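You operate a simulated robot arm through the tools that you are given. There is no shell and no other tool. Be economical: measure what you need, move in short steps, check, and stop when the job is done.

Carry out the task below with a simulated two-armed robot. There is one attempt and no reset: what you move stays moved.

Task
Take the cap off the small bottle and lay it down on the planning table top.

The check looks at the end state, three seconds after you hand in, the way a careful person would. Anything else that was tipped, shoved, dropped, spilled or broken makes it a failure. Lids that push on must go on centred and level and be pressed home; caps that screw on are set level and turned clockwise until they are tight.

Robot
Two 7-joint arms with two-finger parallel grippers on one trunk, on a base that drives. Base frame: it is fixed to the floor where the robot stands at the start and does not move with it; the origin is under the middle of the robot, x ahead of it, y to its left, z up; the surface under the hand at the start is at about z = 800. Readings come in mm, degrees, newtons and seconds.
The left shoulder is at the start at [60, 189, 1178], the right one opposite. With the tool pointing down near the work surface each hand reaches from about 100 to 640 mm from the robot's upright axis, wherever it stands, measured 20 degrees to its own side. Places, roughly: small bottle (4x4x10 cm) [500, -100, 800]. Payload 3.43 kg a hand.
The TCP of each hand is the grasp point between the finger pads, 30 mm short of the fingertips. In the tool frame z runs along the fingers and y along their closing line. Largest opening 94 mm; finger width 28, thickness 10; the body of the gripper, 50 by 96 mm, starts 55 mm behind the TCP.
Orientation is that of the tool frame in the base frame, as a unit quaternion [x, y, z, w]. With the fingers straight down and closing along the base's y, the tool's x points along the base's -x, its y along +y and its z along -z.

Tools
- The arms move only by the tool apply_moves. It takes "left_targets", "right_targets" or both (then of equal length, played together; a hand with none holds still); each is a list that holds one entry, the list of rows, each a list of 7 numbers: the turn, a rotation vector about the base's x, y, z in degrees, then the shift along the base's x, y, z in mm, then the finger opening in mm, from 0 to 94. In form: [[[wx, wy, wz, dx, dy, dz, jaw], ...]]. A call has 1 to 12 rows; each row is the pose to reach, as a shift and turn from the pose commanded when the call began. A row lasts 0.2 s, in which the tool goes at most 50 mm and 8.6 degrees; a call with a longer step from one row to the next is refused whole, and so is a gripper value outside its range. Where a pose cannot be reached the arm comes as near as it can. A force on the tool above 40 N (or 10 N above the force at the start of the call, whichever is more), or a blocked arm, ends the call early, and 0.2 s more pass. Each finger travels about 153 mm/s and halts on what it meets, pressing with about 33 N; the grip force reading is that of the motor and also rises with nothing between the fingers. The clock runs only during rows and for 0.2 s after the last one: add rows that repeat a pose to give the fingers time. It gives the time, the measured TCP pose, the force on the tool (base axes), the opening and the grip force at its end, in the units of the frame above (readings bear some noise), with the torque about the TCP (base axes, N m) and any sound that the robot's microphone picked up.
- Cameras (640 x 400 px; columns grow to the right, rows downward): "scene" is now at [8.8, -1.2, 1714.8]; the picture's right is [0.01, -1.00, 0.00], its down [-0.86, -0.00, -0.51] and it looks along [0.51, 0.00, -0.86] (base axes); focal length 280 px, centre (320, 200). "left" rides on the left gripper at [76, -14, -103] in its tool frame; the picture's right is [0.18, 0.98, 0.00], its down [-0.75, 0.14, -0.64] and it looks along [-0.63, 0.12, 0.77] (tool axes); focal length 243 px, centre (320, 200). "right" rides on the right gripper at [76, 14, -103] in its tool frame; the picture's right is [-0.18, 0.98, 0.00], its down [-0.75, -0.14, -0.64] and it looks along [-0.63, -0.12, 0.77] (tool axes); focal length 243 px, centre (320, 200). There is no depth. A picture from a camera that has moved, and an enlarged one, comes with that camera's place and axes in the base frame and with its lens.
- camera(camera): a new picture of that camera. The clock stands still meanwhile.
- lift_body(by): slides the trunk up (or, below 0, down) by that many mm; the arms and the scene camera ride with it, the base frame stays. It gives what a move gives, with no picture.
- base_move(legs): drives the robot by 1 to 6 legs, each [ahead, left, turn to the left] in mm, mm and degrees, along the robot's own axes; the way and the turn of a leg run together, so that a leg with both is an arc; at most 1500 mm and 180 degrees a leg. The arms and the cameras ride along, it lands a little off, and it stops where it bumps. It gives what a move gives.
- turn_head(pan, tilt): turns the head with the scene camera to pan (to the left, within 86 degrees either way) and tilt (down, from -29 to 69), counted from straight ahead of the robot. It gives what a move gives.
- zoom(camera, box): a new picture of the part [left, top, right, bottom] of that camera's present view, enlarged. The clock stands still meanwhile.
- hand_in(): hands the job in; it is judged then, once.

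Work in short steps. Places have to be worked out from the pictures, the camera data and where the tool is seen: move nearer, look again, correct. Check each grasp and each placing, and mend what went wrong. You have 120 turns and 100 pictures in all, those below and enlarged ones among them. Open the grippers and draw the arms clear of the work before you hand the job in, unless the task says otherwise; then end with one line.

The tools are called after "Call:" as a command line: name --argument value ..., lists and objects as JSON in quotes. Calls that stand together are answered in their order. apply_moves: Moves the arms, as the interface text tells. Its arguments: {"type":"object","properties":{"left_targets":{"type":"array"},"right_targets":{"type":"array"}},"required":[]} The other tools are called the same way: lift_body (by) slides the trunk up or down; base_move (legs) drives the base; turn_head (pan, tilt) turns the head that bears the scene camera; camera (camera) takes a picture; zoom (camera, box) takes an enlarged picture of a part of a camera's view; hand_in () hands the job in.

At the start:

```text
t: 0.0
left_ee_pos: [406.3, 71.8, 1122.3]
left_tool_rot: [0.0, 1.0, 0.0, 0.0]
left_contact_force: [0.1, 0.0, -0.4]
left_moment: [0.02, -0.01, 0.0]
left_gripper_width: 94.1
left_grip_force: 0.0
right_ee_pos: [347.3, -223.5, 1111.5]
right_tool_rot: [0.0, 1.0, 0.0, 0.0]
right_contact_force: [-0.1, 0.4, -0.5]
right_moment: [0.0, 0.01, -0.02]
right_gripper_width: 94.0
right_grip_force: 0.0
trunk travel left (down, up): [-850.0, 140.0]
robot x, y, heading: [-2.9, 0.4, -0.0]
head pan, tilt: [0.3, 59.0]
```

scene: 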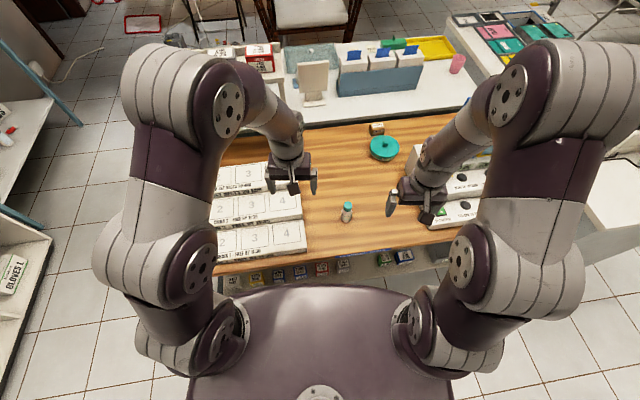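
right: 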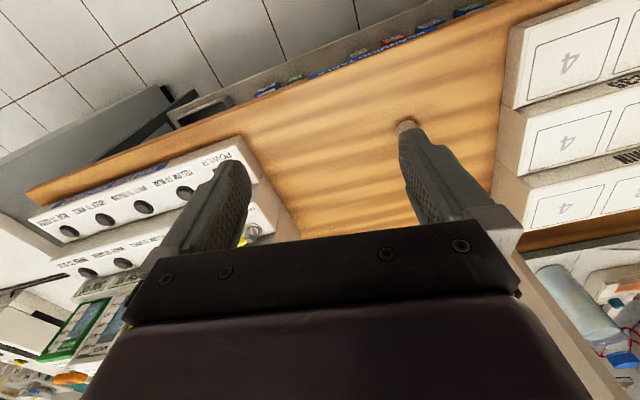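
left: 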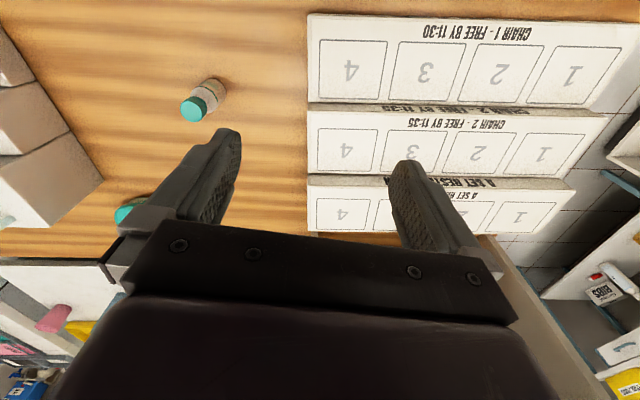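

The small bottle with a teal cap stands near [480, -96]; I'll zoom in on it and its surroundings.

Call:
zoom --camera "scene" --box '[300, 180, 396, 240]'

Call:
zoom --camera "left" --box '[120, 50, 280, 150]'

Call:
zoom --camera "scene" --box '[180, 20, 500, 270]'

```text
6.67 times, centred on (348, 210) of scene
camera zoom: at [8.8, -1.2, 1714.8], right [0.01, -1.0, 0.0], down [-0.86, 0.0, -0.51], along [0.51, 0.0, -0.86], focal length 1868 px, centre (133, 133)
```

zoom: 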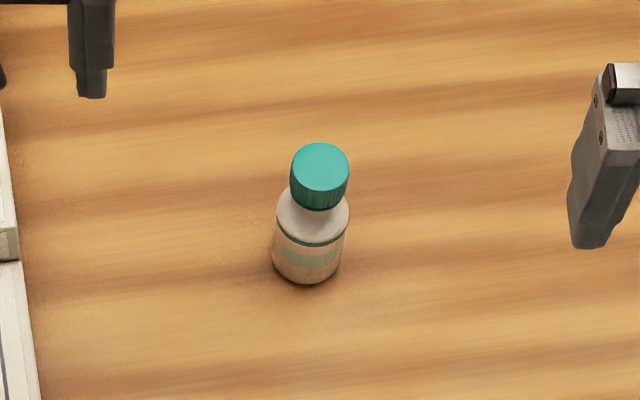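

```text
4.00 times, centred on (200, 100) of left
camera zoom: at [330.5, 58.8, 1223.2], right [-0.18, 0.98, 0.0], down [0.75, 0.14, 0.64], along [0.63, 0.12, -0.77], focal length 970 px, centre (800, 600)
```

zoom: 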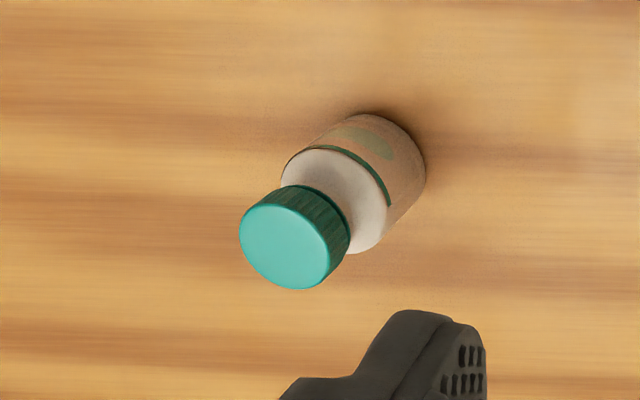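

```text
1.60 times, centred on (340, 145) of scene
camera zoom: at [8.8, -1.2, 1714.8], right [0.01, -1.0, 0.0], down [-0.86, 0.0, -0.51], along [0.51, 0.0, -0.86], focal length 448 px, centre (288, 288)
```

zoom: 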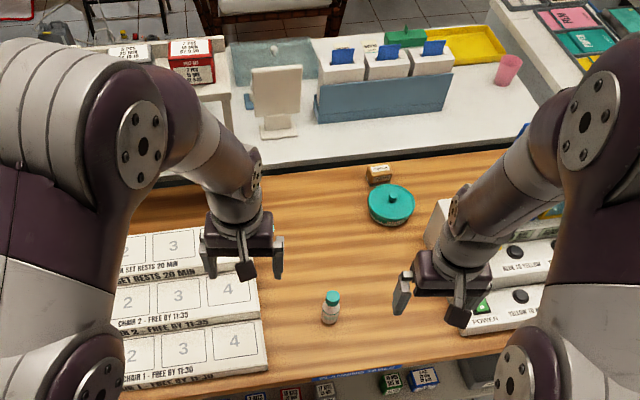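

The cap is a ribbed screw cap about 29 mm across with its top near z≈902. The bottle axis is about (472, -96). I'll bring the left hand in from front-left, tilted, to a pre-grasp short of the body. It will hold the bottle while the right hand unscrews the cap.

Call:
apply_moves --left_targets '[[[-1.8, -6.71, -3.46, -1.5, -15.4, -27.6, 80], [-3.6, -13.42, -6.91, -3, -30.8, -55.2, 70], [-5.4, -20.13, -10.37, -4.5, -46.2, -82.8, 70], [-7.2, -26.84, -13.82, -6, -61.6, -110.4, 70], [-9, -33.55, -17.28, -7.5, -77, -138, 70], [-10.8, -40.26, -20.74, -9, -92.4, -165.6, 70], [-12.6, -46.97, -24.19, -10.5, -107.8, -193.2, 70], [-14.4, -53.7, -27.65, -12, -123, -221, 70], [-14.4, -53.7, -27.65, -12, -123, -221, 70]]]'

Call:
camera --camera "scene"

Call:
camera --camera "left"

Call:
camera --camera "right"

```text
t: 2.0
left_ee_pos: [415.1, -71.4, 902.0]
left_tool_rot: [0.241, 0.856, -0.095, 0.448]
left_contact_force: [-0.5, -0.3, -0.1]
left_moment: [0.0, -0.01, -0.01]
left_gripper_width: 70.1
left_grip_force: 0.0
left hand out of reach, approached as far as the arm can: row 4, 5, 6, 7, 8, 9
right_ee_pos: [348.4, -222.7, 1111.8]
right_tool_rot: [0.0, 1.0, 0.0, 0.0]
right_contact_force: [1.0, 0.0, 1.0]
right_moment: [0.02, 0.03, 0.01]
right_gripper_width: 94.0
right_grip_force: 0.1
trunk travel left (down, up): [-850.0, 140.0]
robot x, y, heading: [2.7, -4.9, -0.2]
head pan, tilt: [0.3, 59.0]
```

```text
93 pictures are left
camera scene: at [8.9, -0.7, 1714.8], right [0.01, -1.0, 0.0], down [-0.86, -0.01, -0.51], along [0.51, 0.0, -0.86], focal length 280 px, centre (320, 200)
```

scene: 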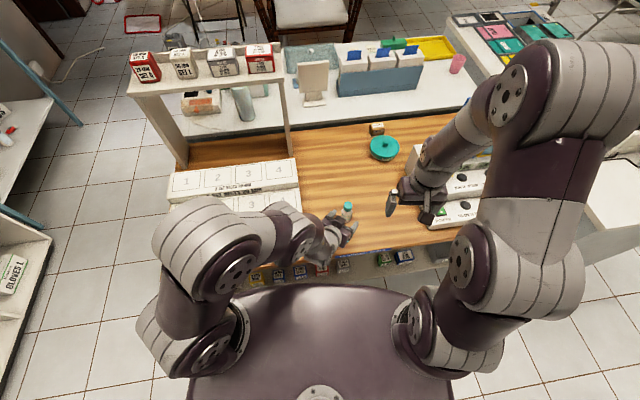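

```text
92 pictures are left
camera left: at [297.8, -18.4, 897.2], right [0.4, 0.91, -0.1], down [-0.03, 0.12, 0.99], along [0.92, -0.39, 0.07], focal length 243 px, centre (320, 200)
```

left: 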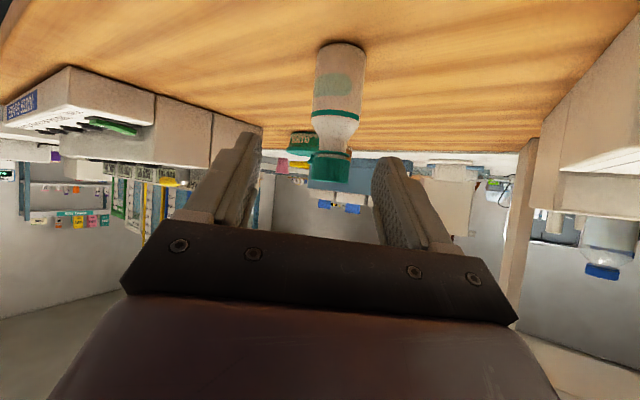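

```text
91 pictures are left
camera right: at [271.4, -207.9, 1214.2], right [0.18, 0.98, 0.0], down [0.75, -0.14, 0.64], along [0.63, -0.12, -0.77], focal length 243 px, centre (320, 200)
```

right: 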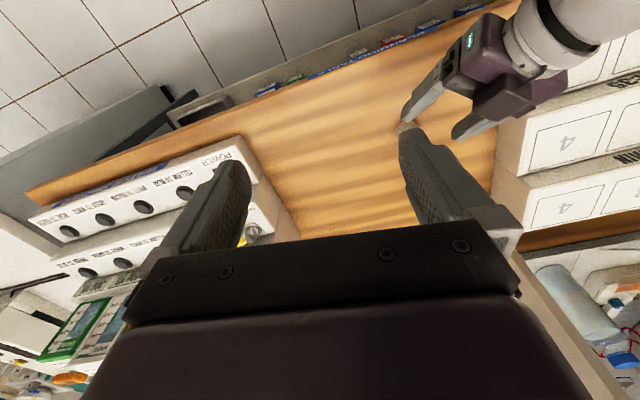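

The left arm is cramped this close in. I'll back the base off 100 mm, which draws the hands away from the bottle, and then re-aim.

Call:
base_move --legs '[[-100, 0, 0]]'

Call:
camera --camera "left"

Call:
camera --camera "scene"

```text
t: 3.1
left_ee_pos: [317.4, -71.2, 901.8]
left_tool_rot: [0.24, 0.856, -0.095, 0.448]
left_contact_force: [0.2, -0.1, 0.0]
left_moment: [0.02, -0.02, -0.02]
left_gripper_width: 70.3
left_grip_force: 0.1
right_ee_pos: [248.8, -222.3, 1111.3]
right_tool_rot: [-0.001, 1.0, -0.001, 0.0]
right_contact_force: [0.2, 0.2, -1.1]
right_moment: [0.01, -0.05, 0.03]
right_gripper_width: 94.0
right_grip_force: 0.1
trunk travel left (down, up): [-850.0, 140.0]
robot x, y, heading: [-99.5, -2.1, 0.2]
head pan, tilt: [0.3, 59.0]
```

```text
90 pictures are left
camera left: at [198.8, -18.1, 897.3], right [0.4, 0.91, -0.1], down [-0.03, 0.12, 0.99], along [0.92, -0.39, 0.07], focal length 243 px, centre (320, 200)
```

left: 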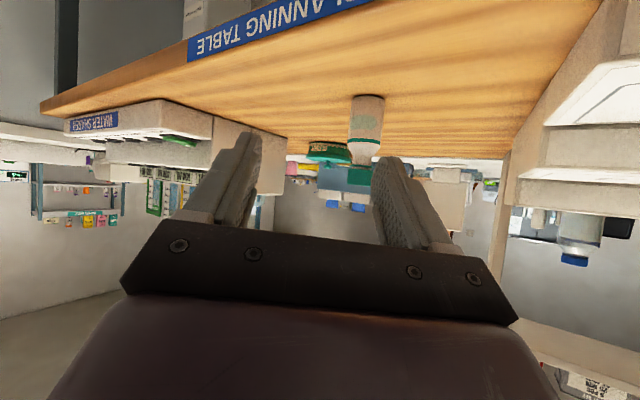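

```text
89 pictures are left
camera scene: at [-90.1, -1.2, 1714.8], right [0.01, -1.0, 0.0], down [-0.86, -0.01, -0.51], along [0.51, 0.0, -0.86], focal length 280 px, centre (320, 200)
```

scene: 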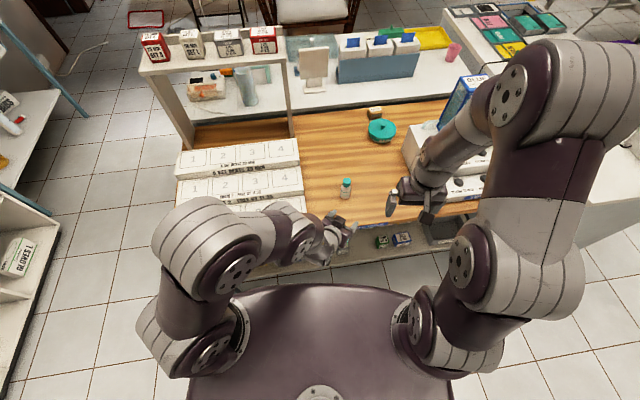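

The label confirms that the wooden table is the planning table. I'll zoom in on the bottle in the left view to get its profile.

Call:
zoom --camera "left" --box '[310, 80, 430, 200]'

Call:
zoom --camera "scene" --box '[306, 160, 386, 210]'

```text
3.33 times, centred on (370, 140) of left
camera zoom: at [198.8, -18.1, 897.3], right [0.4, 0.91, -0.1], down [-0.03, 0.12, 0.99], along [0.92, -0.39, 0.07], focal length 809 px, centre (153, 400)
```

zoom: 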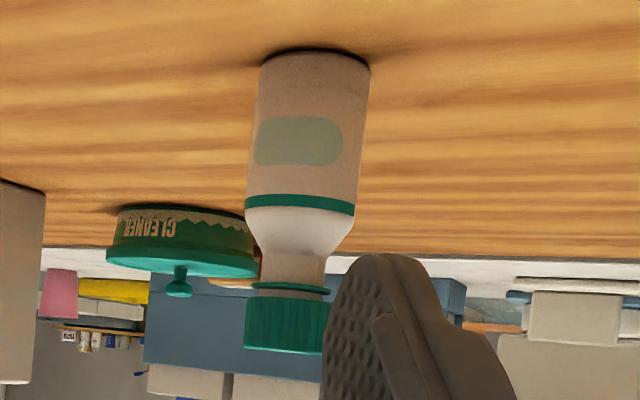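

```text
8.00 times, centred on (346, 185) of scene
camera zoom: at [-90.1, -1.2, 1714.8], right [0.01, -1.0, 0.0], down [-0.86, -0.01, -0.51], along [0.51, 0.0, -0.86], focal length 2242 px, centre (112, 320)
```

zoom: 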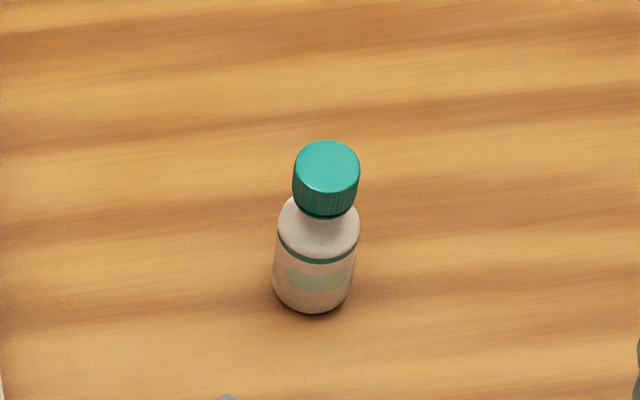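

The bottle's straight body spans z 800–850 and is about 37 mm wide. Its neck is narrow, and the cap spans z 882–901. I'll make a partial move forward to see how the commanded pose carries over.

Call:
apply_moves --left_targets '[[[0, 0, 0, 30, 0, 0, 70], [0, 0, 0, 60, 0, 0, 70], [0, 0, 0, 60, 0, 0, 70]]]'

```text
t: 4.0
left_ee_pos: [315.7, -71.6, 901.9]
left_tool_rot: [0.24, 0.856, -0.094, 0.448]
left_contact_force: [-0.4, 0.3, 0.9]
left_moment: [0.0, 0.02, -0.01]
left_gripper_width: 70.0
left_grip_force: 0.1
left hand out of reach, approached as far as the arm can: row 1, 2, 3
right_ee_pos: [247.8, -221.2, 1111.7]
right_tool_rot: [-0.001, 1.0, 0.0, 0.0]
right_contact_force: [0.0, 0.6, -0.5]
right_moment: [0.02, -0.02, -0.05]
right_gripper_width: 94.2
right_grip_force: 0.2
trunk travel left (down, up): [-850.0, 140.0]
robot x, y, heading: [-96.2, -5.4, -0.2]
head pan, tilt: [0.3, 59.0]
```

The arm is stuck at a joint limit. I'll unwind it the way it came, back up and out to the pointing-down orientation.

Call:
apply_moves --left_targets '[[[1.8, 6.71, 3.46, 5, 10, 25, 70], [3.6, 13.42, 6.91, 10, 20, 50, 70], [5.4, 20.13, 10.37, 15, 30, 75, 70], [7.2, 26.84, 13.82, 20, 40, 100, 70], [9, 33.55, 17.28, 25, 50, 125, 70], [10.8, 40.26, 20.74, 30, 60, 150, 70], [12.6, 46.97, 24.19, 40, 70, 175, 70], [14.4, 53.7, 27.65, 50, 80, 200, 70], [14.4, 53.7, 27.65, 50, 80, 200, 70]]]'

Call:
camera --camera "scene"

```text
t: 6.0
left_ee_pos: [366.0, 9.6, 1102.8]
left_tool_rot: [0.02, 1.0, 0.016, -0.006]
left_contact_force: [-1.0, -0.6, 0.4]
left_moment: [-0.01, 0.05, 0.02]
left_gripper_width: 69.9
left_grip_force: 0.1
left hand out of reach, approached as far as the arm can: row 6
right_ee_pos: [248.3, -222.5, 1111.5]
right_tool_rot: [0.0, 1.0, 0.0, 0.0]
right_contact_force: [0.5, 0.0, -0.4]
right_moment: [0.01, 0.0, 0.03]
right_gripper_width: 94.0
right_grip_force: 0.1
trunk travel left (down, up): [-850.0, 140.0]
robot x, y, heading: [-99.8, 1.6, -0.1]
head pan, tilt: [0.3, 59.0]
```

```text
86 pictures are left
camera scene: at [-90.8, -1.8, 1714.8], right [0.01, -1.0, 0.0], down [-0.86, -0.01, -0.51], along [0.51, 0.0, -0.86], focal length 280 px, centre (320, 200)
```

scene: 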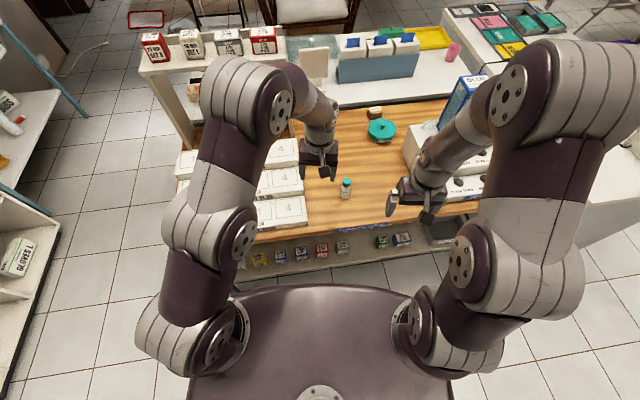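

The commanded pose follows the actual pose, so it's free again. Lowering the trunk should make the flat approach reachable, so I'll lower it 150 mm; both hands stay above z≈950.

Call:
lift_body --by -150

```text
t: 7.7
left_ee_pos: [365.3, 8.7, 953.6]
left_tool_rot: [0.02, 1.0, 0.017, -0.005]
left_contact_force: [1.4, -1.0, -1.3]
left_moment: [0.02, -0.05, -0.03]
left_gripper_width: 69.8
left_grip_force: 0.0
right_ee_pos: [247.7, -222.3, 961.5]
right_tool_rot: [-0.001, 1.0, -0.001, 0.001]
right_contact_force: [0.1, -0.7, 0.7]
right_moment: [-0.03, -0.01, 0.01]
right_gripper_width: 94.0
right_grip_force: 0.0
trunk travel left (down, up): [-700.0, 290.0]
robot x, y, heading: [-100.3, 1.4, -0.2]
head pan, tilt: [0.3, 59.0]
```

I'll apply the same tilt while moving to the pre-grasp, about 100 mm short of the bottle axis.

Call:
apply_moves --left_targets '[[[-1.8, -6.71, -3.46, 4.6, -7.7, -8, 70], [-3.6, -13.42, -6.91, 9.2, -15.5, -16, 70], [-5.4, -20.13, -10.37, 13.9, -23.2, -24, 70], [-7.2, -26.84, -13.82, 18.5, -31, -32, 70], [-9, -33.55, -17.28, 23, -38.7, -40, 70], [-10.8, -40.26, -20.74, 27.7, -46.5, -48, 70], [-12.6, -46.97, -24.19, 32.4, -54.2, -56, 70], [-14.4, -53.7, -27.65, 37, -62, -64, 70], [-14.4, -53.7, -27.65, 37, -62, -64, 70]]]'

Call:
camera --camera "scene"

Call:
camera --camera "left"

```text
t: 9.7
left_ee_pos: [391.6, -76.9, 891.9]
left_tool_rot: [0.238, 0.857, -0.09, 0.448]
left_contact_force: [0.8, -0.5, -0.3]
left_moment: [0.03, -0.02, 0.01]
left_gripper_width: 70.1
left_grip_force: 0.0
left hand out of reach, approached as far as the arm can: row 7, 8, 9
right_ee_pos: [248.3, -221.5, 962.4]
right_tool_rot: [0.0, 1.0, 0.0, 0.0]
right_contact_force: [0.0, 0.7, -0.4]
right_moment: [-0.02, 0.01, 0.0]
right_gripper_width: 94.0
right_grip_force: 0.1
trunk travel left (down, up): [-700.0, 290.0]
robot x, y, heading: [-100.0, 4.0, -0.2]
head pan, tilt: [0.3, 59.0]
```

```text
85 pictures are left
camera scene: at [-90.6, -0.6, 1564.8], right [0.01, -1.0, 0.0], down [-0.86, -0.01, -0.51], along [0.51, 0.0, -0.86], focal length 280 px, centre (320, 200)
```

scene: 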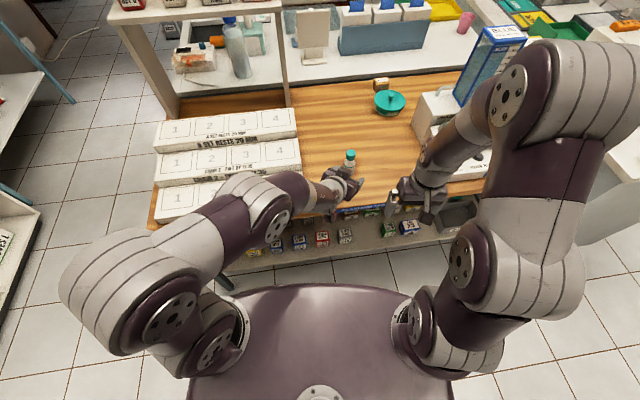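

```text
84 pictures are left
camera left: at [273.6, -25.5, 886.7], right [0.39, 0.92, -0.09], down [-0.03, 0.11, 0.99], along [0.92, -0.38, 0.07], focal length 243 px, centre (320, 200)
```

left: 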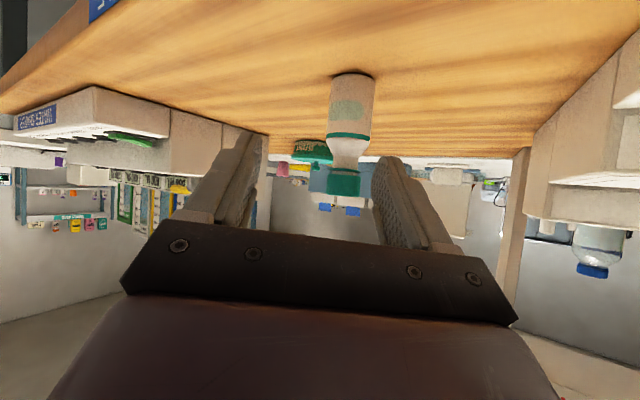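

The hand nearly gets there but it's cramped towards the robot's centre line. Driving the base right 80 mm and back 30 mm will centre the bottle between the arms; the left hand stays clear at x≈390.

Call:
base_move --legs '[[-30, 0, 0], [0, -80, 0]]'

Call:
apply_moves --left_targets '[[[0, 0, 0, 7, 25, 0, 70], [0, 0, 0, 14, 50, 0, 70], [0, 0, 0, 22, 75, 0, 70], [0, 0, 0, 32, 98, 0, 70], [0, 0, 0, 32, 98, 0, 70]]]'

Call:
camera --camera "left"

```text
t: 11.2
left_ee_pos: [362.1, -158.1, 892.0]
left_tool_rot: [0.237, 0.857, -0.088, 0.448]
left_contact_force: [0.0, -0.1, 0.4]
left_moment: [0.06, 0.04, 0.01]
left_gripper_width: 70.2
left_grip_force: 0.1
right_ee_pos: [218.4, -303.1, 961.4]
right_tool_rot: [-0.001, 1.0, 0.0, 0.0]
right_contact_force: [-0.1, -0.4, -0.8]
right_moment: [0.04, -0.03, 0.04]
right_gripper_width: 93.7
right_grip_force: 0.0
trunk travel left (down, up): [-700.0, 290.0]
robot x, y, heading: [-129.9, -77.7, 0.1]
head pan, tilt: [0.3, 59.0]
```

```text
t: 12.4
left_ee_pos: [370.3, -144.8, 900.5]
left_tool_rot: [0.233, 0.86, -0.079, 0.446]
left_contact_force: [0.0, 0.1, 0.0]
left_moment: [0.0, 0.01, -0.01]
left_gripper_width: 70.0
left_grip_force: 0.1
left hand out of reach, approached as far as the arm can: row 1, 2, 3, 4, 5
right_ee_pos: [218.4, -303.3, 962.6]
right_tool_rot: [-0.001, 1.0, 0.0, 0.0]
right_contact_force: [-0.1, 0.2, -0.6]
right_moment: [0.01, -0.02, 0.01]
right_gripper_width: 94.0
right_grip_force: 0.2
trunk travel left (down, up): [-700.0, 290.0]
robot x, y, heading: [-131.7, -80.7, 0.1]
head pan, tilt: [0.3, 59.0]
```

```text
83 pictures are left
camera left: at [251.0, -95.6, 897.7], right [0.38, 0.92, -0.08], down [-0.03, 0.1, 0.99], along [0.93, -0.37, 0.07], focal length 243 px, centre (320, 200)
```

left: 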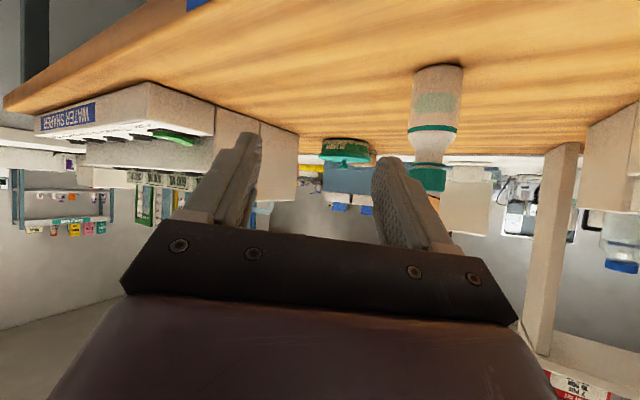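

The readings fit an elbow-fold limit, with the wrist too close to the shoulder. I'll raise the trunk back 150 mm and slide the base left 60 mm, then reach down from there so the arm is more extended.

Call:
lift_body --by 150

Call:
base_move --legs '[[0, 60, 0]]'

Call:
apply_moves --left_targets '[[[0, 0, 0, 8, 5, -30, 70], [0, 0, 0, 16, 10, -60, 70], [0, 0, 0, 22, 15, -90, 70], [0, 0, 0, 28, 20, -125, 70], [0, 0, 0, 32, 26, -150, 70], [0, 0, 0, 32, 26, -150, 70]]]'

Call:
camera --camera "scene"

```text
t: 14.1
left_ee_pos: [370.0, -144.7, 1051.8]
left_tool_rot: [0.234, 0.86, -0.08, 0.447]
left_contact_force: [-0.5, -0.4, 0.6]
left_moment: [0.02, -0.02, 0.0]
left_gripper_width: 70.1
left_grip_force: 0.0
right_ee_pos: [219.4, -301.4, 1111.7]
right_tool_rot: [-0.001, 1.0, 0.0, 0.0]
right_contact_force: [-0.3, 0.4, -0.5]
right_moment: [0.02, 0.04, -0.01]
right_gripper_width: 93.8
right_grip_force: 0.0
trunk travel left (down, up): [-850.0, 140.0]
robot x, y, heading: [-127.5, -78.9, 0.3]
head pan, tilt: [0.3, 59.0]
```

```text
t: 15.1
left_ee_pos: [369.8, -88.8, 1051.5]
left_tool_rot: [0.235, 0.859, -0.08, 0.448]
left_contact_force: [0.3, -0.4, -0.1]
left_moment: [0.04, 0.01, 0.0]
left_gripper_width: 70.1
left_grip_force: 0.1
right_ee_pos: [218.1, -245.4, 1109.2]
right_tool_rot: [0.0, 1.0, 0.001, 0.0]
right_contact_force: [0.5, -0.6, -0.2]
right_moment: [0.0, 0.01, 0.0]
right_gripper_width: 93.8
right_grip_force: 0.0
trunk travel left (down, up): [-850.0, 140.0]
robot x, y, heading: [-129.1, -19.8, 0.2]
head pan, tilt: [0.3, 59.0]
```

```text
t: 16.5
left_ee_pos: [392.9, -84.7, 907.4]
left_tool_rot: [0.23, 0.861, -0.07, 0.448]
left_contact_force: [-0.8, 0.1, -0.3]
left_moment: [-0.03, 0.02, 0.02]
left_gripper_width: 69.9
left_grip_force: 0.0
left hand out of reach, approached as far as the arm can: row 1, 2, 3, 4, 5, 6
right_ee_pos: [216.6, -242.3, 1112.0]
right_tool_rot: [0.0, 1.0, -0.001, 0.001]
right_contact_force: [0.0, 0.2, 0.7]
right_moment: [0.0, -0.01, -0.01]
right_gripper_width: 93.9
right_grip_force: 0.0
trunk travel left (down, up): [-850.0, 140.0]
robot x, y, heading: [-125.8, -20.7, 0.1]
head pan, tilt: [0.3, 59.0]
```

```text
82 pictures are left
camera scene: at [-123.5, -20.6, 1714.9], right [0.01, -1.0, 0.0], down [-0.86, -0.01, -0.52], along [0.52, 0.0, -0.86], focal length 280 px, centre (320, 200)
```

scene: 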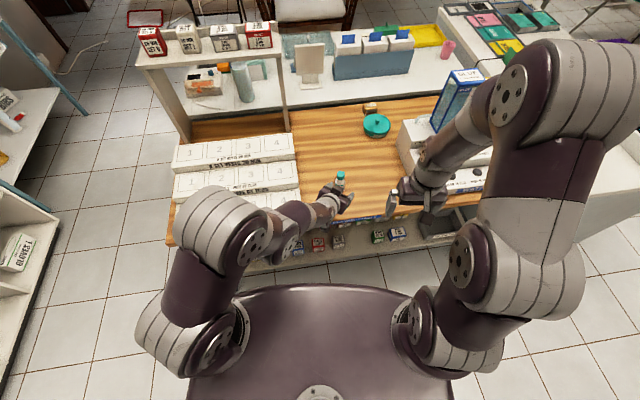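

The arm's drift suggests it prefers less inward yaw. I'll rotate the hand about the vertical by +24° in place, which makes it a straight-ahead approach, and see if that's reachable.

Call:
apply_moves --left_targets '[[[0, 0, 6, 0, -2, 0, 70], [0, 0, 12, 0, -4, 0, 70], [0, 0, 18, 0, -6, 0, 70], [0, 0, 24, 0, -8, 0, 70], [0, 0, 24, 0, -8, 0, 70]]]'

Call:
camera --camera "left"

```text
t: 17.7
left_ee_pos: [395.0, -91.9, 906.2]
left_tool_rot: [0.049, 0.89, 0.015, 0.454]
left_contact_force: [0.4, -0.9, -0.5]
left_moment: [-0.02, 0.0, -0.02]
left_gripper_width: 70.0
left_grip_force: 0.1
right_ee_pos: [218.2, -242.5, 1113.2]
right_tool_rot: [0.0, 1.0, 0.0, 0.0]
right_contact_force: [0.2, -1.0, -0.8]
right_moment: [-0.01, -0.01, -0.03]
right_gripper_width: 94.0
right_grip_force: 0.0
trunk travel left (down, up): [-850.0, 140.0]
robot x, y, heading: [-130.0, -16.3, -0.2]
head pan, tilt: [0.3, 59.0]
```

```text
81 pictures are left
camera left: at [265.8, -94.8, 902.2], right [-0.03, 1.0, -0.08], down [-0.07, 0.08, 0.99], along [1.0, 0.04, 0.07], focal length 243 px, centre (320, 200)
```

left: 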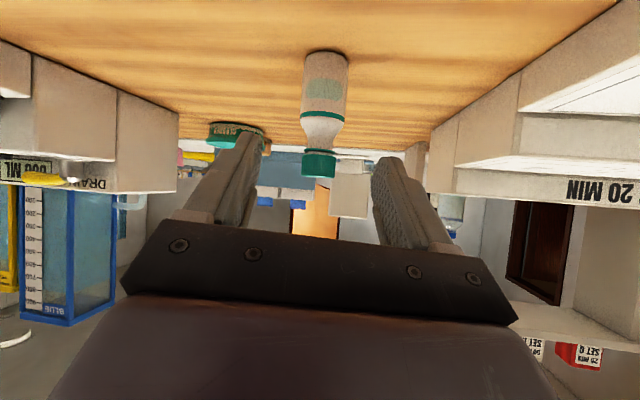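

That pose is reachable and the bottle sits centred between the fingers, at about (473, -91). I'll correct the small roll and advance along the tool axis until the fingers straddle the body at z≈840.

Call:
apply_moves --left_targets '[[[-1.6, 0, 1.2, 14, 0, -14, 70], [-3.2, 0, 2.4, 28, 0, -28, 70], [-3.2, 0, 2.4, 42, 1, -42, 70], [-3.2, 0, 2.4, 56, 1, -55, 70], [-3.2, 0, 2.4, 56, 1, -55, 70]]]'

Call:
camera --camera "left"

Call:
zoom --camera "scene" --box '[260, 140, 420, 240]'

```text
t: 18.9
left_ee_pos: [449.8, -92.2, 851.6]
left_tool_rot: [0.018, 0.891, -0.001, 0.454]
left_contact_force: [-0.7, -0.1, -0.3]
left_moment: [0.0, 0.02, -0.04]
left_gripper_width: 70.1
left_grip_force: 0.1
right_ee_pos: [217.8, -242.8, 1111.5]
right_tool_rot: [0.0, 1.0, 0.0, 0.0]
right_contact_force: [1.5, 0.3, 0.5]
right_moment: [0.0, -0.01, -0.02]
right_gripper_width: 94.1
right_grip_force: 0.1
trunk travel left (down, up): [-850.0, 140.0]
robot x, y, heading: [-130.4, -18.0, 0.1]
head pan, tilt: [0.3, 59.0]
```

```text
80 pictures are left
camera left: at [322.0, -99.4, 847.7], right [-0.07, 0.99, -0.13], down [-0.07, 0.13, 0.99], along [0.99, 0.08, 0.06], focal length 243 px, centre (320, 200)
```

left: 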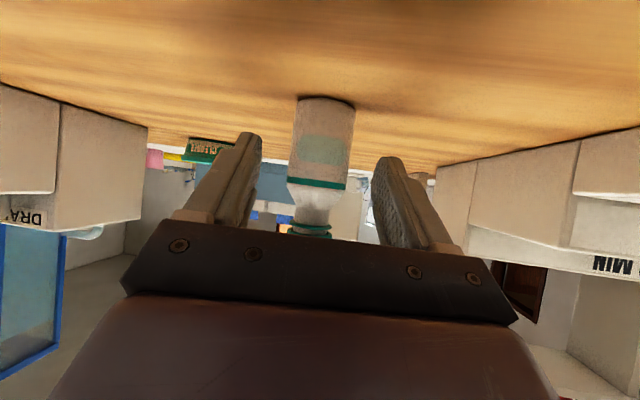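

```text
4.00 times, centred on (340, 190) of scene
camera zoom: at [-120.9, -21.6, 1714.8], right [0.01, -1.0, 0.0], down [-0.86, -0.01, -0.52], along [0.52, 0.0, -0.86], focal length 1121 px, centre (240, 240)
```

zoom: 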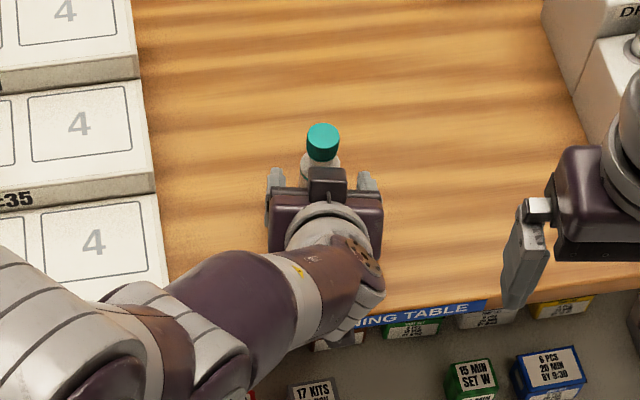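

The fingers straddle the bottle and it's centred to within about a millimetre. I'll advance the last 13 mm and narrow the fingers to about 44 mm.

Call:
apply_moves --left_targets '[[[0, 0, 0, 6.5, 0, -6, 70], [0, 0, 0, 13, 0, -11, 70], [0, 0, 0, 13, 0, -11, 56], [0, 0, 0, 13, 0, -11, 44], [0, 0, 0, 13, 0, -11, 44]]]'

Call:
camera --camera "left"

Call:
zoom --camera "scene" --box '[300, 150, 380, 200]'

```text
t: 20.1
left_ee_pos: [464.4, -90.9, 840.8]
left_tool_rot: [0.018, 0.89, -0.001, 0.455]
left_contact_force: [-0.4, 0.3, -0.6]
left_moment: [0.01, 0.0, -0.02]
left_gripper_width: 44.1
left_grip_force: 0.0
right_ee_pos: [218.2, -242.3, 1111.2]
right_tool_rot: [0.0, 1.0, -0.001, 0.0]
right_contact_force: [-0.1, -0.2, -0.2]
right_moment: [-0.04, -0.03, 0.0]
right_gripper_width: 93.6
right_grip_force: 0.0
trunk travel left (down, up): [-850.0, 140.0]
robot x, y, heading: [-132.1, -19.7, 0.1]
head pan, tilt: [0.3, 59.0]
```

```text
78 pictures are left
camera left: at [335.2, -99.3, 836.6], right [-0.07, 0.99, -0.13], down [-0.07, 0.13, 0.99], along [0.99, 0.08, 0.06], focal length 243 px, centre (320, 200)
```

left: 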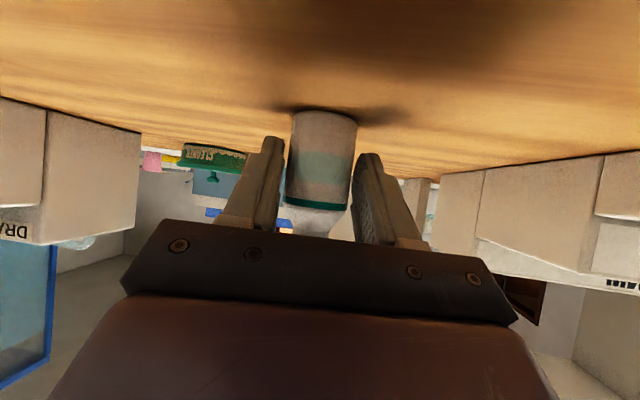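

```text
8.00 times, centred on (340, 175) of scene
camera zoom: at [-120.4, -21.6, 1714.8], right [0.01, -1.0, 0.0], down [-0.86, -0.01, -0.51], along [0.51, 0.0, -0.86], focal length 2242 px, centre (160, 400)
```

zoom: 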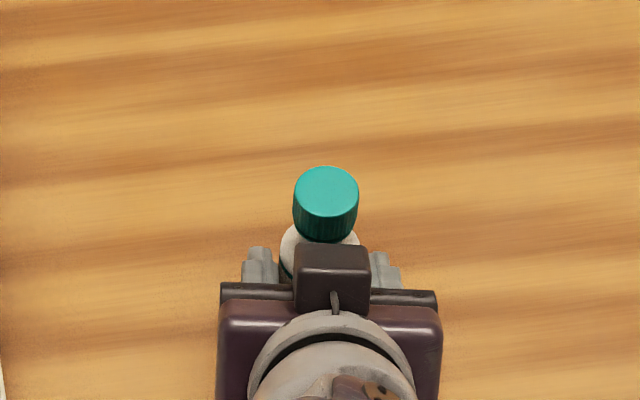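

A block on top of the left gripper sits close behind the cap. I'll back the left hand off about 8 mm along its axis, which still holds well, and then close on the body.

Call:
apply_moves --left_targets '[[[0, 0, 0, -6.5, 0, 4.7, 44], [0, 0, 0, -6.5, 0, 4.7, 40], [0, 0, 0, -6.5, 0, 4.7, 36], [0, 0, 0, -6.5, 0, 4.7, 30], [0, 0, 0, -6.5, 0, 4.7, 30], [0, 0, 0, -6.5, 0, 4.7, 30]]]'

Call:
camera --camera "left"

Call:
zoom --camera "scene" --box '[300, 150, 380, 200]'

```text
t: 21.5
left_ee_pos: [457.5, -90.2, 846.1]
left_tool_rot: [0.018, 0.89, 0.0, 0.455]
left_contact_force: [0.6, 0.6, 2.0]
left_moment: [-0.02, -0.09, 0.03]
left_gripper_width: 36.5
left_grip_force: 32.8
right_ee_pos: [218.9, -242.3, 1110.8]
right_tool_rot: [0.0, 1.0, 0.0, 0.0]
right_contact_force: [0.5, -0.1, -0.1]
right_moment: [-0.02, 0.0, 0.01]
right_gripper_width: 93.9
right_grip_force: 0.0
trunk travel left (down, up): [-850.0, 140.0]
robot x, y, heading: [-126.8, -17.5, -0.1]
head pan, tilt: [0.3, 59.0]
```

```text
76 pictures are left
camera left: at [328.7, -99.5, 841.6], right [-0.07, 0.99, -0.13], down [-0.08, 0.13, 0.99], along [0.99, 0.08, 0.06], focal length 243 px, centre (320, 200)
```

left: 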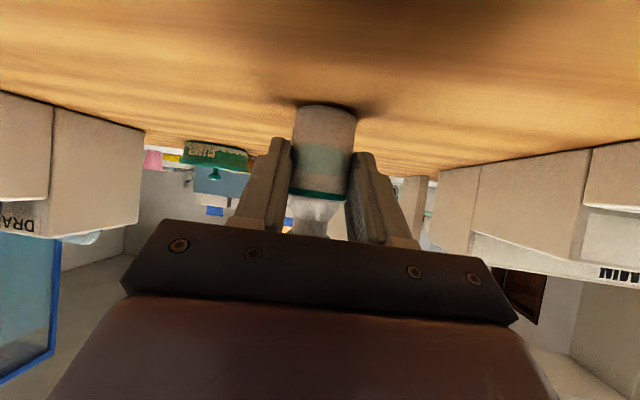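

```text
8.00 times, centred on (340, 175) of scene
camera zoom: at [-120.7, -21.3, 1714.9], right [0.01, -1.0, 0.0], down [-0.86, -0.01, -0.51], along [0.51, 0.0, -0.86], focal length 2242 px, centre (160, 400)
```

zoom: 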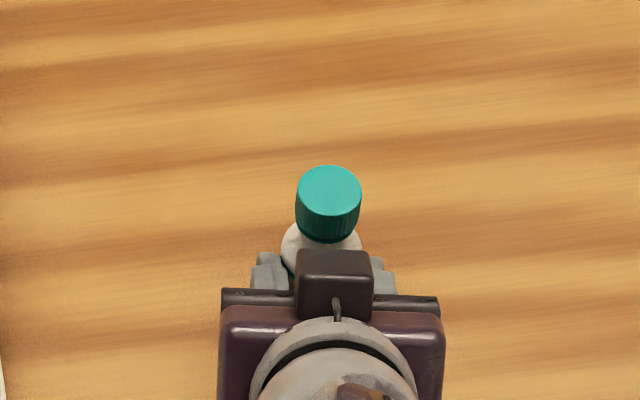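

The body is held at 36.5 mm with about 33 N and the bottle is still upright at about (472, -91). Now I'll bring the right hand above the cap, yawed -35° and high enough to clear everything.

Call:
apply_moves --right_targets '[[[0, 0, -4, 32, 19, -5, 80], [0, 0, -8, 64, 38, -10, 60], [0, 0, -12, 96, 57, -15, 50], [0, 0, -16, 128, 76, -20, 50], [0, 0, -20, 160, 95, -30, 50], [0, 0, -24, 192, 114, -40, 50], [0, 0, -28, 224, 133, -55, 50], [0, 0, -32, 254, 151, -75, 50], [0, 0, -35, 254, 151, -100, 50], [0, 0, -35, 254, 151, -100, 50]]]'

Call:
camera --camera "right"

Call:
camera --camera "scene"

```text
t: 23.7
left_ee_pos: [456.9, -91.5, 844.8]
left_tool_rot: [0.019, 0.89, -0.001, 0.455]
left_contact_force: [0.6, -0.7, 1.1]
left_moment: [-0.05, -0.08, 0.03]
left_gripper_width: 36.0
left_grip_force: 33.3
right_ee_pos: [472.5, -91.3, 1012.2]
right_tool_rot: [0.301, 0.954, 0.0, 0.0]
right_contact_force: [-0.4, -0.4, 0.9]
right_moment: [0.01, -0.02, 0.01]
right_gripper_width: 49.8
right_grip_force: 0.1
right hand out of reach, approached as far as the arm can: row 8
trunk travel left (down, up): [-850.0, 140.0]
robot x, y, heading: [-129.9, -19.2, 0.0]
head pan, tilt: [0.3, 59.0]
```

```text
74 pictures are left
camera right: at [418.7, -35.9, 1114.7], right [0.71, 0.7, 0.0], down [0.54, -0.55, 0.64], along [0.45, -0.46, -0.77], focal length 243 px, centre (320, 200)
```

right: 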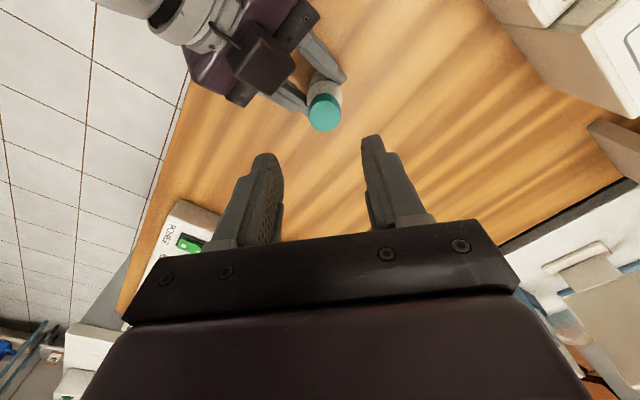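

```text
73 pictures are left
camera scene: at [-120.4, -21.5, 1714.8], right [0.01, -1.0, 0.0], down [-0.86, -0.01, -0.51], along [0.51, 0.0, -0.86], focal length 280 px, centre (320, 200)
```

scene: 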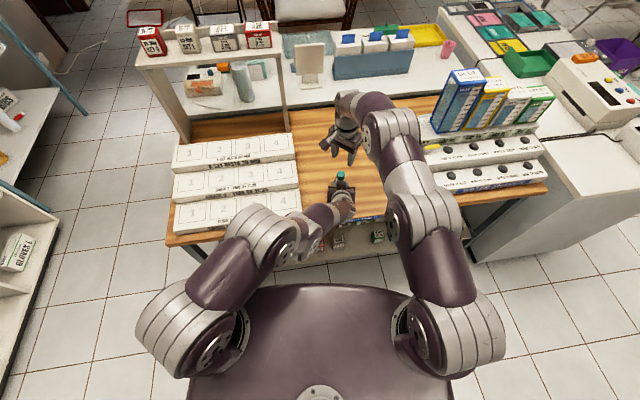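

The cap works out at (474, -91) from the right camera, under the hand. I'll zoom in to check the gap between the cap and the block on the left gripper.

Call:
zoom --camera "right" --box '[200, 20, 400, 145]'

```text
3.20 times, centred on (300, 82) of right
camera zoom: at [418.7, -35.9, 1114.7], right [0.71, 0.7, 0.0], down [0.54, -0.55, 0.64], along [0.45, -0.46, -0.77], focal length 776 px, centre (384, 576)
```

zoom: 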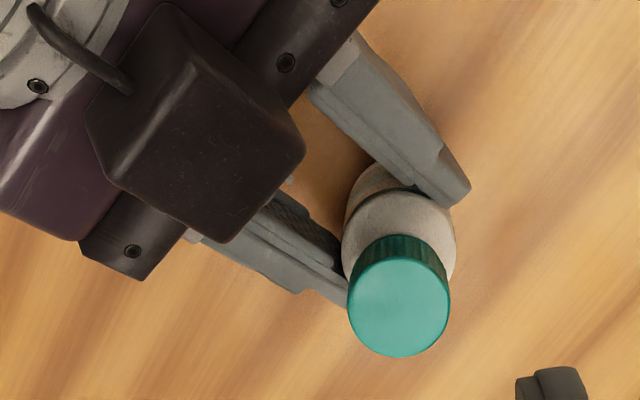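

The block's front edge is at x≈432, which leaves about 10 mm of clearance for the right fingers within ±35°. I'll lower the right hand to z≈935 and check its alignment.

Call:
apply_moves --right_targets '[[[0, 0, 0, 1, 0, -20, 50], [0, 0, 0, 1, 0, -40, 50], [0, 0, 0, 1, 0, -60, 50], [0, 0, 0, 1, 0, -77, 50], [0, 0, 0, 1, 0, -77, 50]]]'

Call:
camera --camera "right"

Call:
zoom --camera "scene" --box '[280, 120, 400, 210]'

```text
t: 24.9
left_ee_pos: [456.2, -90.3, 844.3]
left_tool_rot: [0.019, 0.89, -0.001, 0.455]
left_contact_force: [-0.2, 0.1, 0.3]
left_moment: [-0.04, -0.01, -0.01]
left_gripper_width: 36.1
left_grip_force: 32.9
right_ee_pos: [473.4, -90.7, 934.7]
right_tool_rot: [0.301, 0.954, 0.0, 0.0]
right_contact_force: [-0.4, -0.1, 0.1]
right_moment: [0.03, -0.01, -0.01]
right_gripper_width: 50.0
right_grip_force: 0.0
trunk travel left (down, up): [-850.0, 140.0]
robot x, y, heading: [-131.1, -17.9, 0.1]
head pan, tilt: [0.3, 59.0]
```

```text
71 pictures are left
camera right: at [419.4, -36.2, 1036.9], right [0.71, 0.7, 0.0], down [0.54, -0.55, 0.64], along [0.45, -0.46, -0.77], focal length 243 px, centre (320, 200)
```

right: 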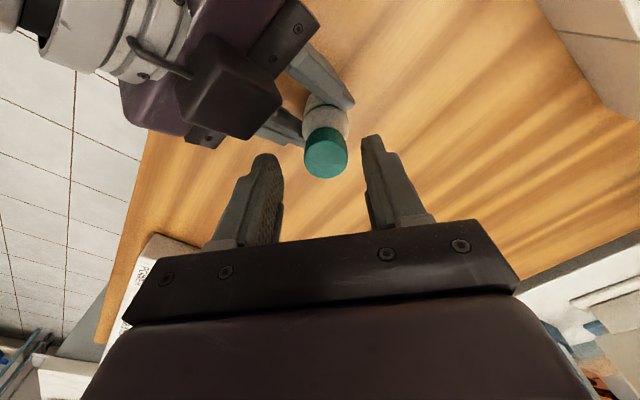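

```text
4.44 times, centred on (340, 165) of scene
camera zoom: at [-120.3, -21.5, 1714.8], right [0.01, -1.0, 0.0], down [-0.86, -0.01, -0.51], along [0.51, 0.0, -0.86], focal length 1246 px, centre (231, 356)
```

zoom: 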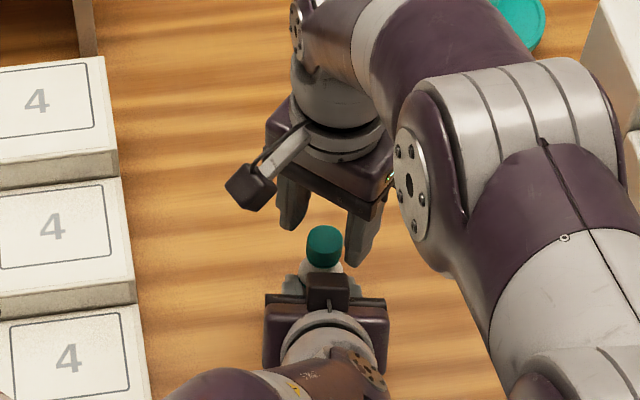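

Alignment is within 2 mm. I'll go down to TCP z≈912, so the tips sit just below the cap's lower edge, and close on the cap.

Call:
apply_moves --right_targets '[[[0, 0, 0, 1, 0.7, -12, 50], [0, 0, 0, 1, 0.7, -23, 44], [0, 0, 0, 1, 0.7, -23, 38], [0, 0, 0, 1, 0.7, -23, 32], [0, 0, 0, 1, 0.7, -23, 26], [0, 0, 0, 1, 0.7, -23, 22], [0, 0, 0, 1, 0.7, -23, 22]]]'

Call:
camera --camera "right"

```text
t: 26.5
left_ee_pos: [455.5, -91.7, 844.9]
left_tool_rot: [0.02, 0.89, -0.002, 0.455]
left_contact_force: [-7.2, -9.2, 1.4]
left_moment: [0.13, -0.25, -0.32]
left_gripper_width: 35.9
left_grip_force: 32.9
right_ee_pos: [475.7, -90.3, 912.9]
right_tool_rot: [0.301, 0.954, 0.001, 0.0]
right_contact_force: [7.3, 9.0, 0.4]
right_moment: [0.36, -0.22, 0.13]
right_gripper_width: 27.2
right_grip_force: 32.6
trunk travel left (down, up): [-850.0, 140.0]
robot x, y, heading: [-127.8, -20.9, 0.0]
head pan, tilt: [0.3, 59.0]
```

```text
69 pictures are left
camera right: at [421.0, -35.3, 1014.7], right [0.71, 0.7, 0.0], down [0.54, -0.55, 0.64], along [0.45, -0.46, -0.77], focal length 243 px, centre (320, 200)
```

right: 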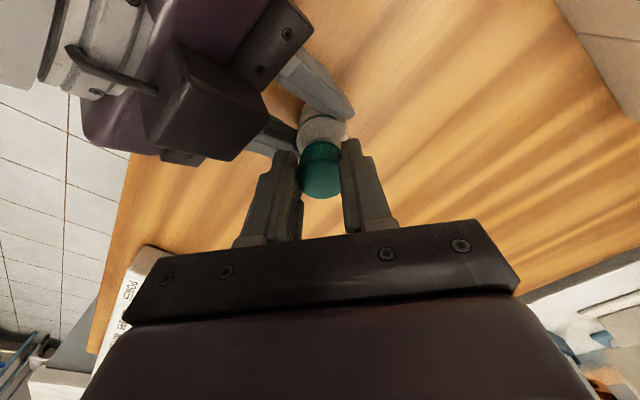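

The cap is gripped at 27 mm with an 11 N side load along the closing line. I'll nudge the right hand 1.5 mm that way to relieve it.

Call:
apply_moves --right_targets '[[[0, 0, 0, 0.9, 1.3, 0, 22], [0, 0, 0, 0.9, 1.3, 0, 22]]]'

```text
t: 27.1
left_ee_pos: [456.7, -90.2, 845.7]
left_tool_rot: [0.019, 0.891, -0.001, 0.455]
left_contact_force: [-4.1, -5.5, 0.6]
left_moment: [0.1, -0.04, -0.24]
left_gripper_width: 35.9
left_grip_force: 32.9
right_ee_pos: [476.6, -90.1, 912.0]
right_tool_rot: [0.301, 0.954, 0.0, 0.0]
right_contact_force: [3.4, 4.4, -0.6]
right_moment: [0.17, -0.16, 0.07]
right_gripper_width: 27.0
right_grip_force: 32.9
trunk travel left (down, up): [-850.0, 140.0]
robot x, y, heading: [-130.0, -20.0, -0.0]
head pan, tilt: [0.3, 59.0]
```

The load halved, so I'll add 1.2 mm more and turn the cap counter-clockwise 70°.

Call:
apply_moves --right_targets '[[[0, 0, 0, 0.7, 1.0, 0, 20], [0, 0, 7, 0.7, 1, 0, 20], [0, 0, 14, 0.7, 1, 0, 20], [0, 0, 21, 0.7, 1, 0, 20], [0, 0, 28, 0.7, 1, 0, 20], [0, 0, 35, 0.7, 1, 0, 20], [0, 0, 42, 0.7, 1, 0.3, 20], [0, 0, 49, 0.7, 1, 0.4, 20], [0, 0, 56, 0.7, 1, 0.5, 20], [0, 0, 63, 0.7, 1, 0.6, 20], [0, 0, 70, 0.7, 1, 0.6, 20]]]'

Call:
camera --camera "right"

```text
t: 29.5
left_ee_pos: [455.7, -89.7, 843.3]
left_tool_rot: [0.018, 0.89, 0.0, 0.455]
left_contact_force: [-3.1, 34.7, 0.7]
left_moment: [-0.75, -0.72, 0.88]
left_gripper_width: 37.3
left_grip_force: 33.0
right_ee_pos: [475.7, -89.0, 914.0]
right_tool_rot: [-0.303, 0.953, -0.002, 0.0]
right_contact_force: [3.9, -31.6, 3.1]
right_moment: [-1.38, 0.38, -0.17]
right_gripper_width: 26.8
right_grip_force: 33.1
trunk travel left (down, up): [-850.0, 140.0]
robot x, y, heading: [-129.5, -21.7, -0.0]
head pan, tilt: [0.3, 59.0]
```

```text
68 pictures are left
camera right: at [405.7, -121.2, 1015.1], right [-0.42, 0.91, 0.0], down [0.7, 0.32, 0.64], along [0.59, 0.27, -0.77], focal length 243 px, centre (320, 200)
```

right: 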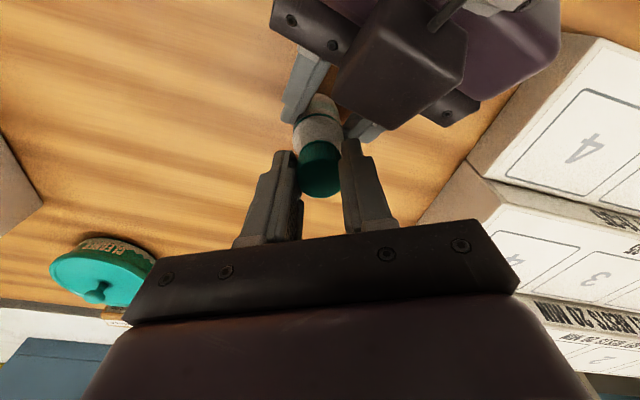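

A 32 N side load built up, so the cap was off-centre in the grip. I'll release and look at the cap before turning back.

Call:
apply_moves --right_targets '[[[0, 0, 0, 0, 0, 0, 30], [0, 0, 0, 0, 0, 0, 42], [0, 0, 0, 0, 0, 0, 42]]]'

Call:
zoom --camera "right" --box '[220, 80, 420, 205]'

Call:
zoom --camera "left" --box '[220, 80, 420, 260]'

```text
t: 30.3
left_ee_pos: [457.2, -91.2, 845.4]
left_tool_rot: [0.019, 0.89, -0.001, 0.456]
left_contact_force: [0.1, 0.9, 0.0]
left_moment: [-0.04, 0.02, 0.02]
left_gripper_width: 35.7
left_grip_force: 32.6
right_ee_pos: [476.0, -88.8, 912.1]
right_tool_rot: [-0.301, 0.954, 0.001, -0.001]
right_contact_force: [1.2, 0.0, 0.6]
right_moment: [0.01, -0.02, 0.0]
right_gripper_width: 42.6
right_grip_force: 0.6
trunk travel left (down, up): [-850.0, 140.0]
robot x, y, heading: [-129.2, -16.6, -0.1]
head pan, tilt: [0.3, 59.0]
```

```text
3.20 times, centred on (320, 142) of right
camera zoom: at [405.3, -120.3, 1014.1], right [-0.41, 0.91, 0.0], down [0.7, 0.32, 0.64], along [0.58, 0.27, -0.77], focal length 776 px, centre (320, 384)
```

zoom: 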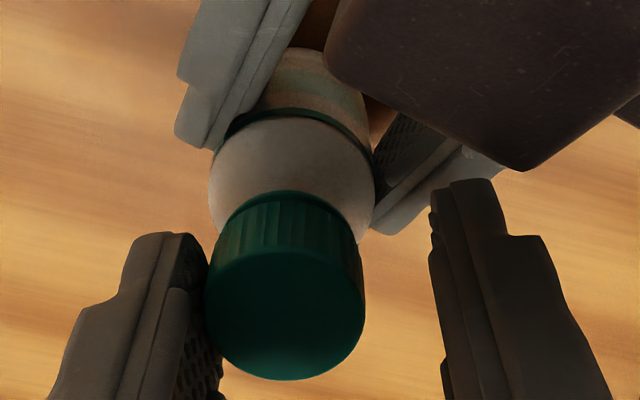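

```text
2.22 times, centred on (320, 170) of left
camera zoom: at [329.2, -100.3, 841.7], right [-0.07, 0.99, -0.13], down [-0.08, 0.13, 0.99], along [0.99, 0.08, 0.06], focal length 539 px, centre (320, 267)
```

zoom: 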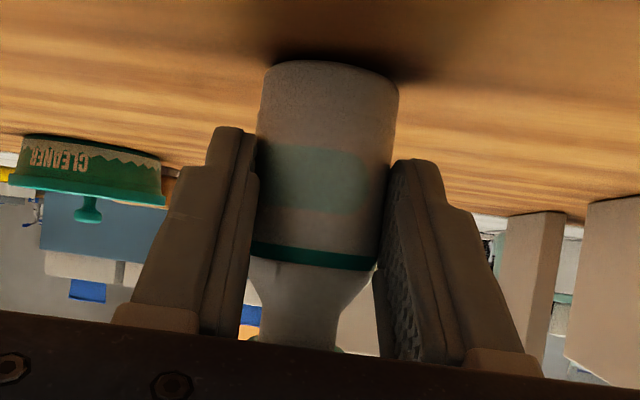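

The cap sits about 6 mm towards one finger, so its centre is really near (479, -94). I'll shift the right hand onto it, turn back to -35° with the fingers open, and look again.

Call:
apply_moves --right_targets '[[[0, 0, 0, 3, -5, 0, 42], [0, 0, -7, 3, -5, 0, 42], [0, 0, -14, 3, -5, 0, 42], [0, 0, -21, 3, -5, 0, 42], [0, 0, -28, 3, -5, 0, 42], [0, 0, -35, 3, -5, 0, 42], [0, 0, -42, 3, -5, 0, 42], [0, 0, -49, 3, -5, 0, 42], [0, 0, -56, 3, -5, 0, 42], [0, 0, -63, 3, -5, 0, 42], [0, 0, -70, 3, -5, 0, 42]]]'

Call:
zoom --camera "right" --box '[220, 80, 420, 205]'

```text
t: 32.7
left_ee_pos: [456.0, -91.3, 845.1]
left_tool_rot: [0.019, 0.89, -0.001, 0.455]
left_contact_force: [0.0, 1.0, -0.2]
left_moment: [0.03, -0.03, 0.01]
left_gripper_width: 35.8
left_grip_force: 32.2
right_ee_pos: [478.9, -93.5, 912.6]
right_tool_rot: [0.301, 0.954, 0.0, 0.0]
right_contact_force: [-0.1, 0.1, -0.4]
right_moment: [0.01, -0.02, 0.01]
right_gripper_width: 42.0
right_grip_force: 0.0
trunk travel left (down, up): [-850.0, 140.0]
robot x, y, heading: [-127.5, -22.7, -0.1]
head pan, tilt: [0.3, 59.0]
```

```text
3.20 times, centred on (320, 142) of right
camera zoom: at [424.8, -38.2, 1014.7], right [0.72, 0.7, 0.0], down [0.54, -0.55, 0.64], along [0.45, -0.46, -0.77], focal length 776 px, centre (320, 384)
```

zoom: 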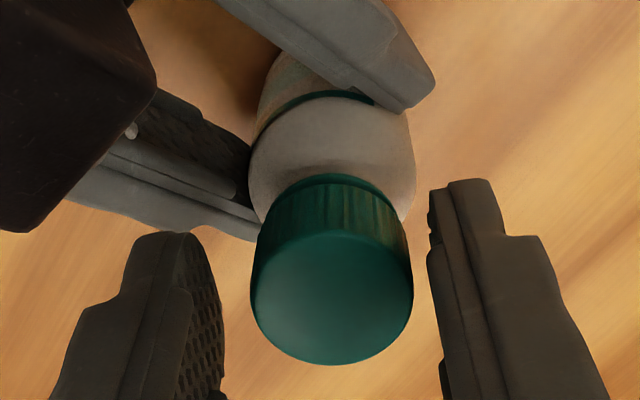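

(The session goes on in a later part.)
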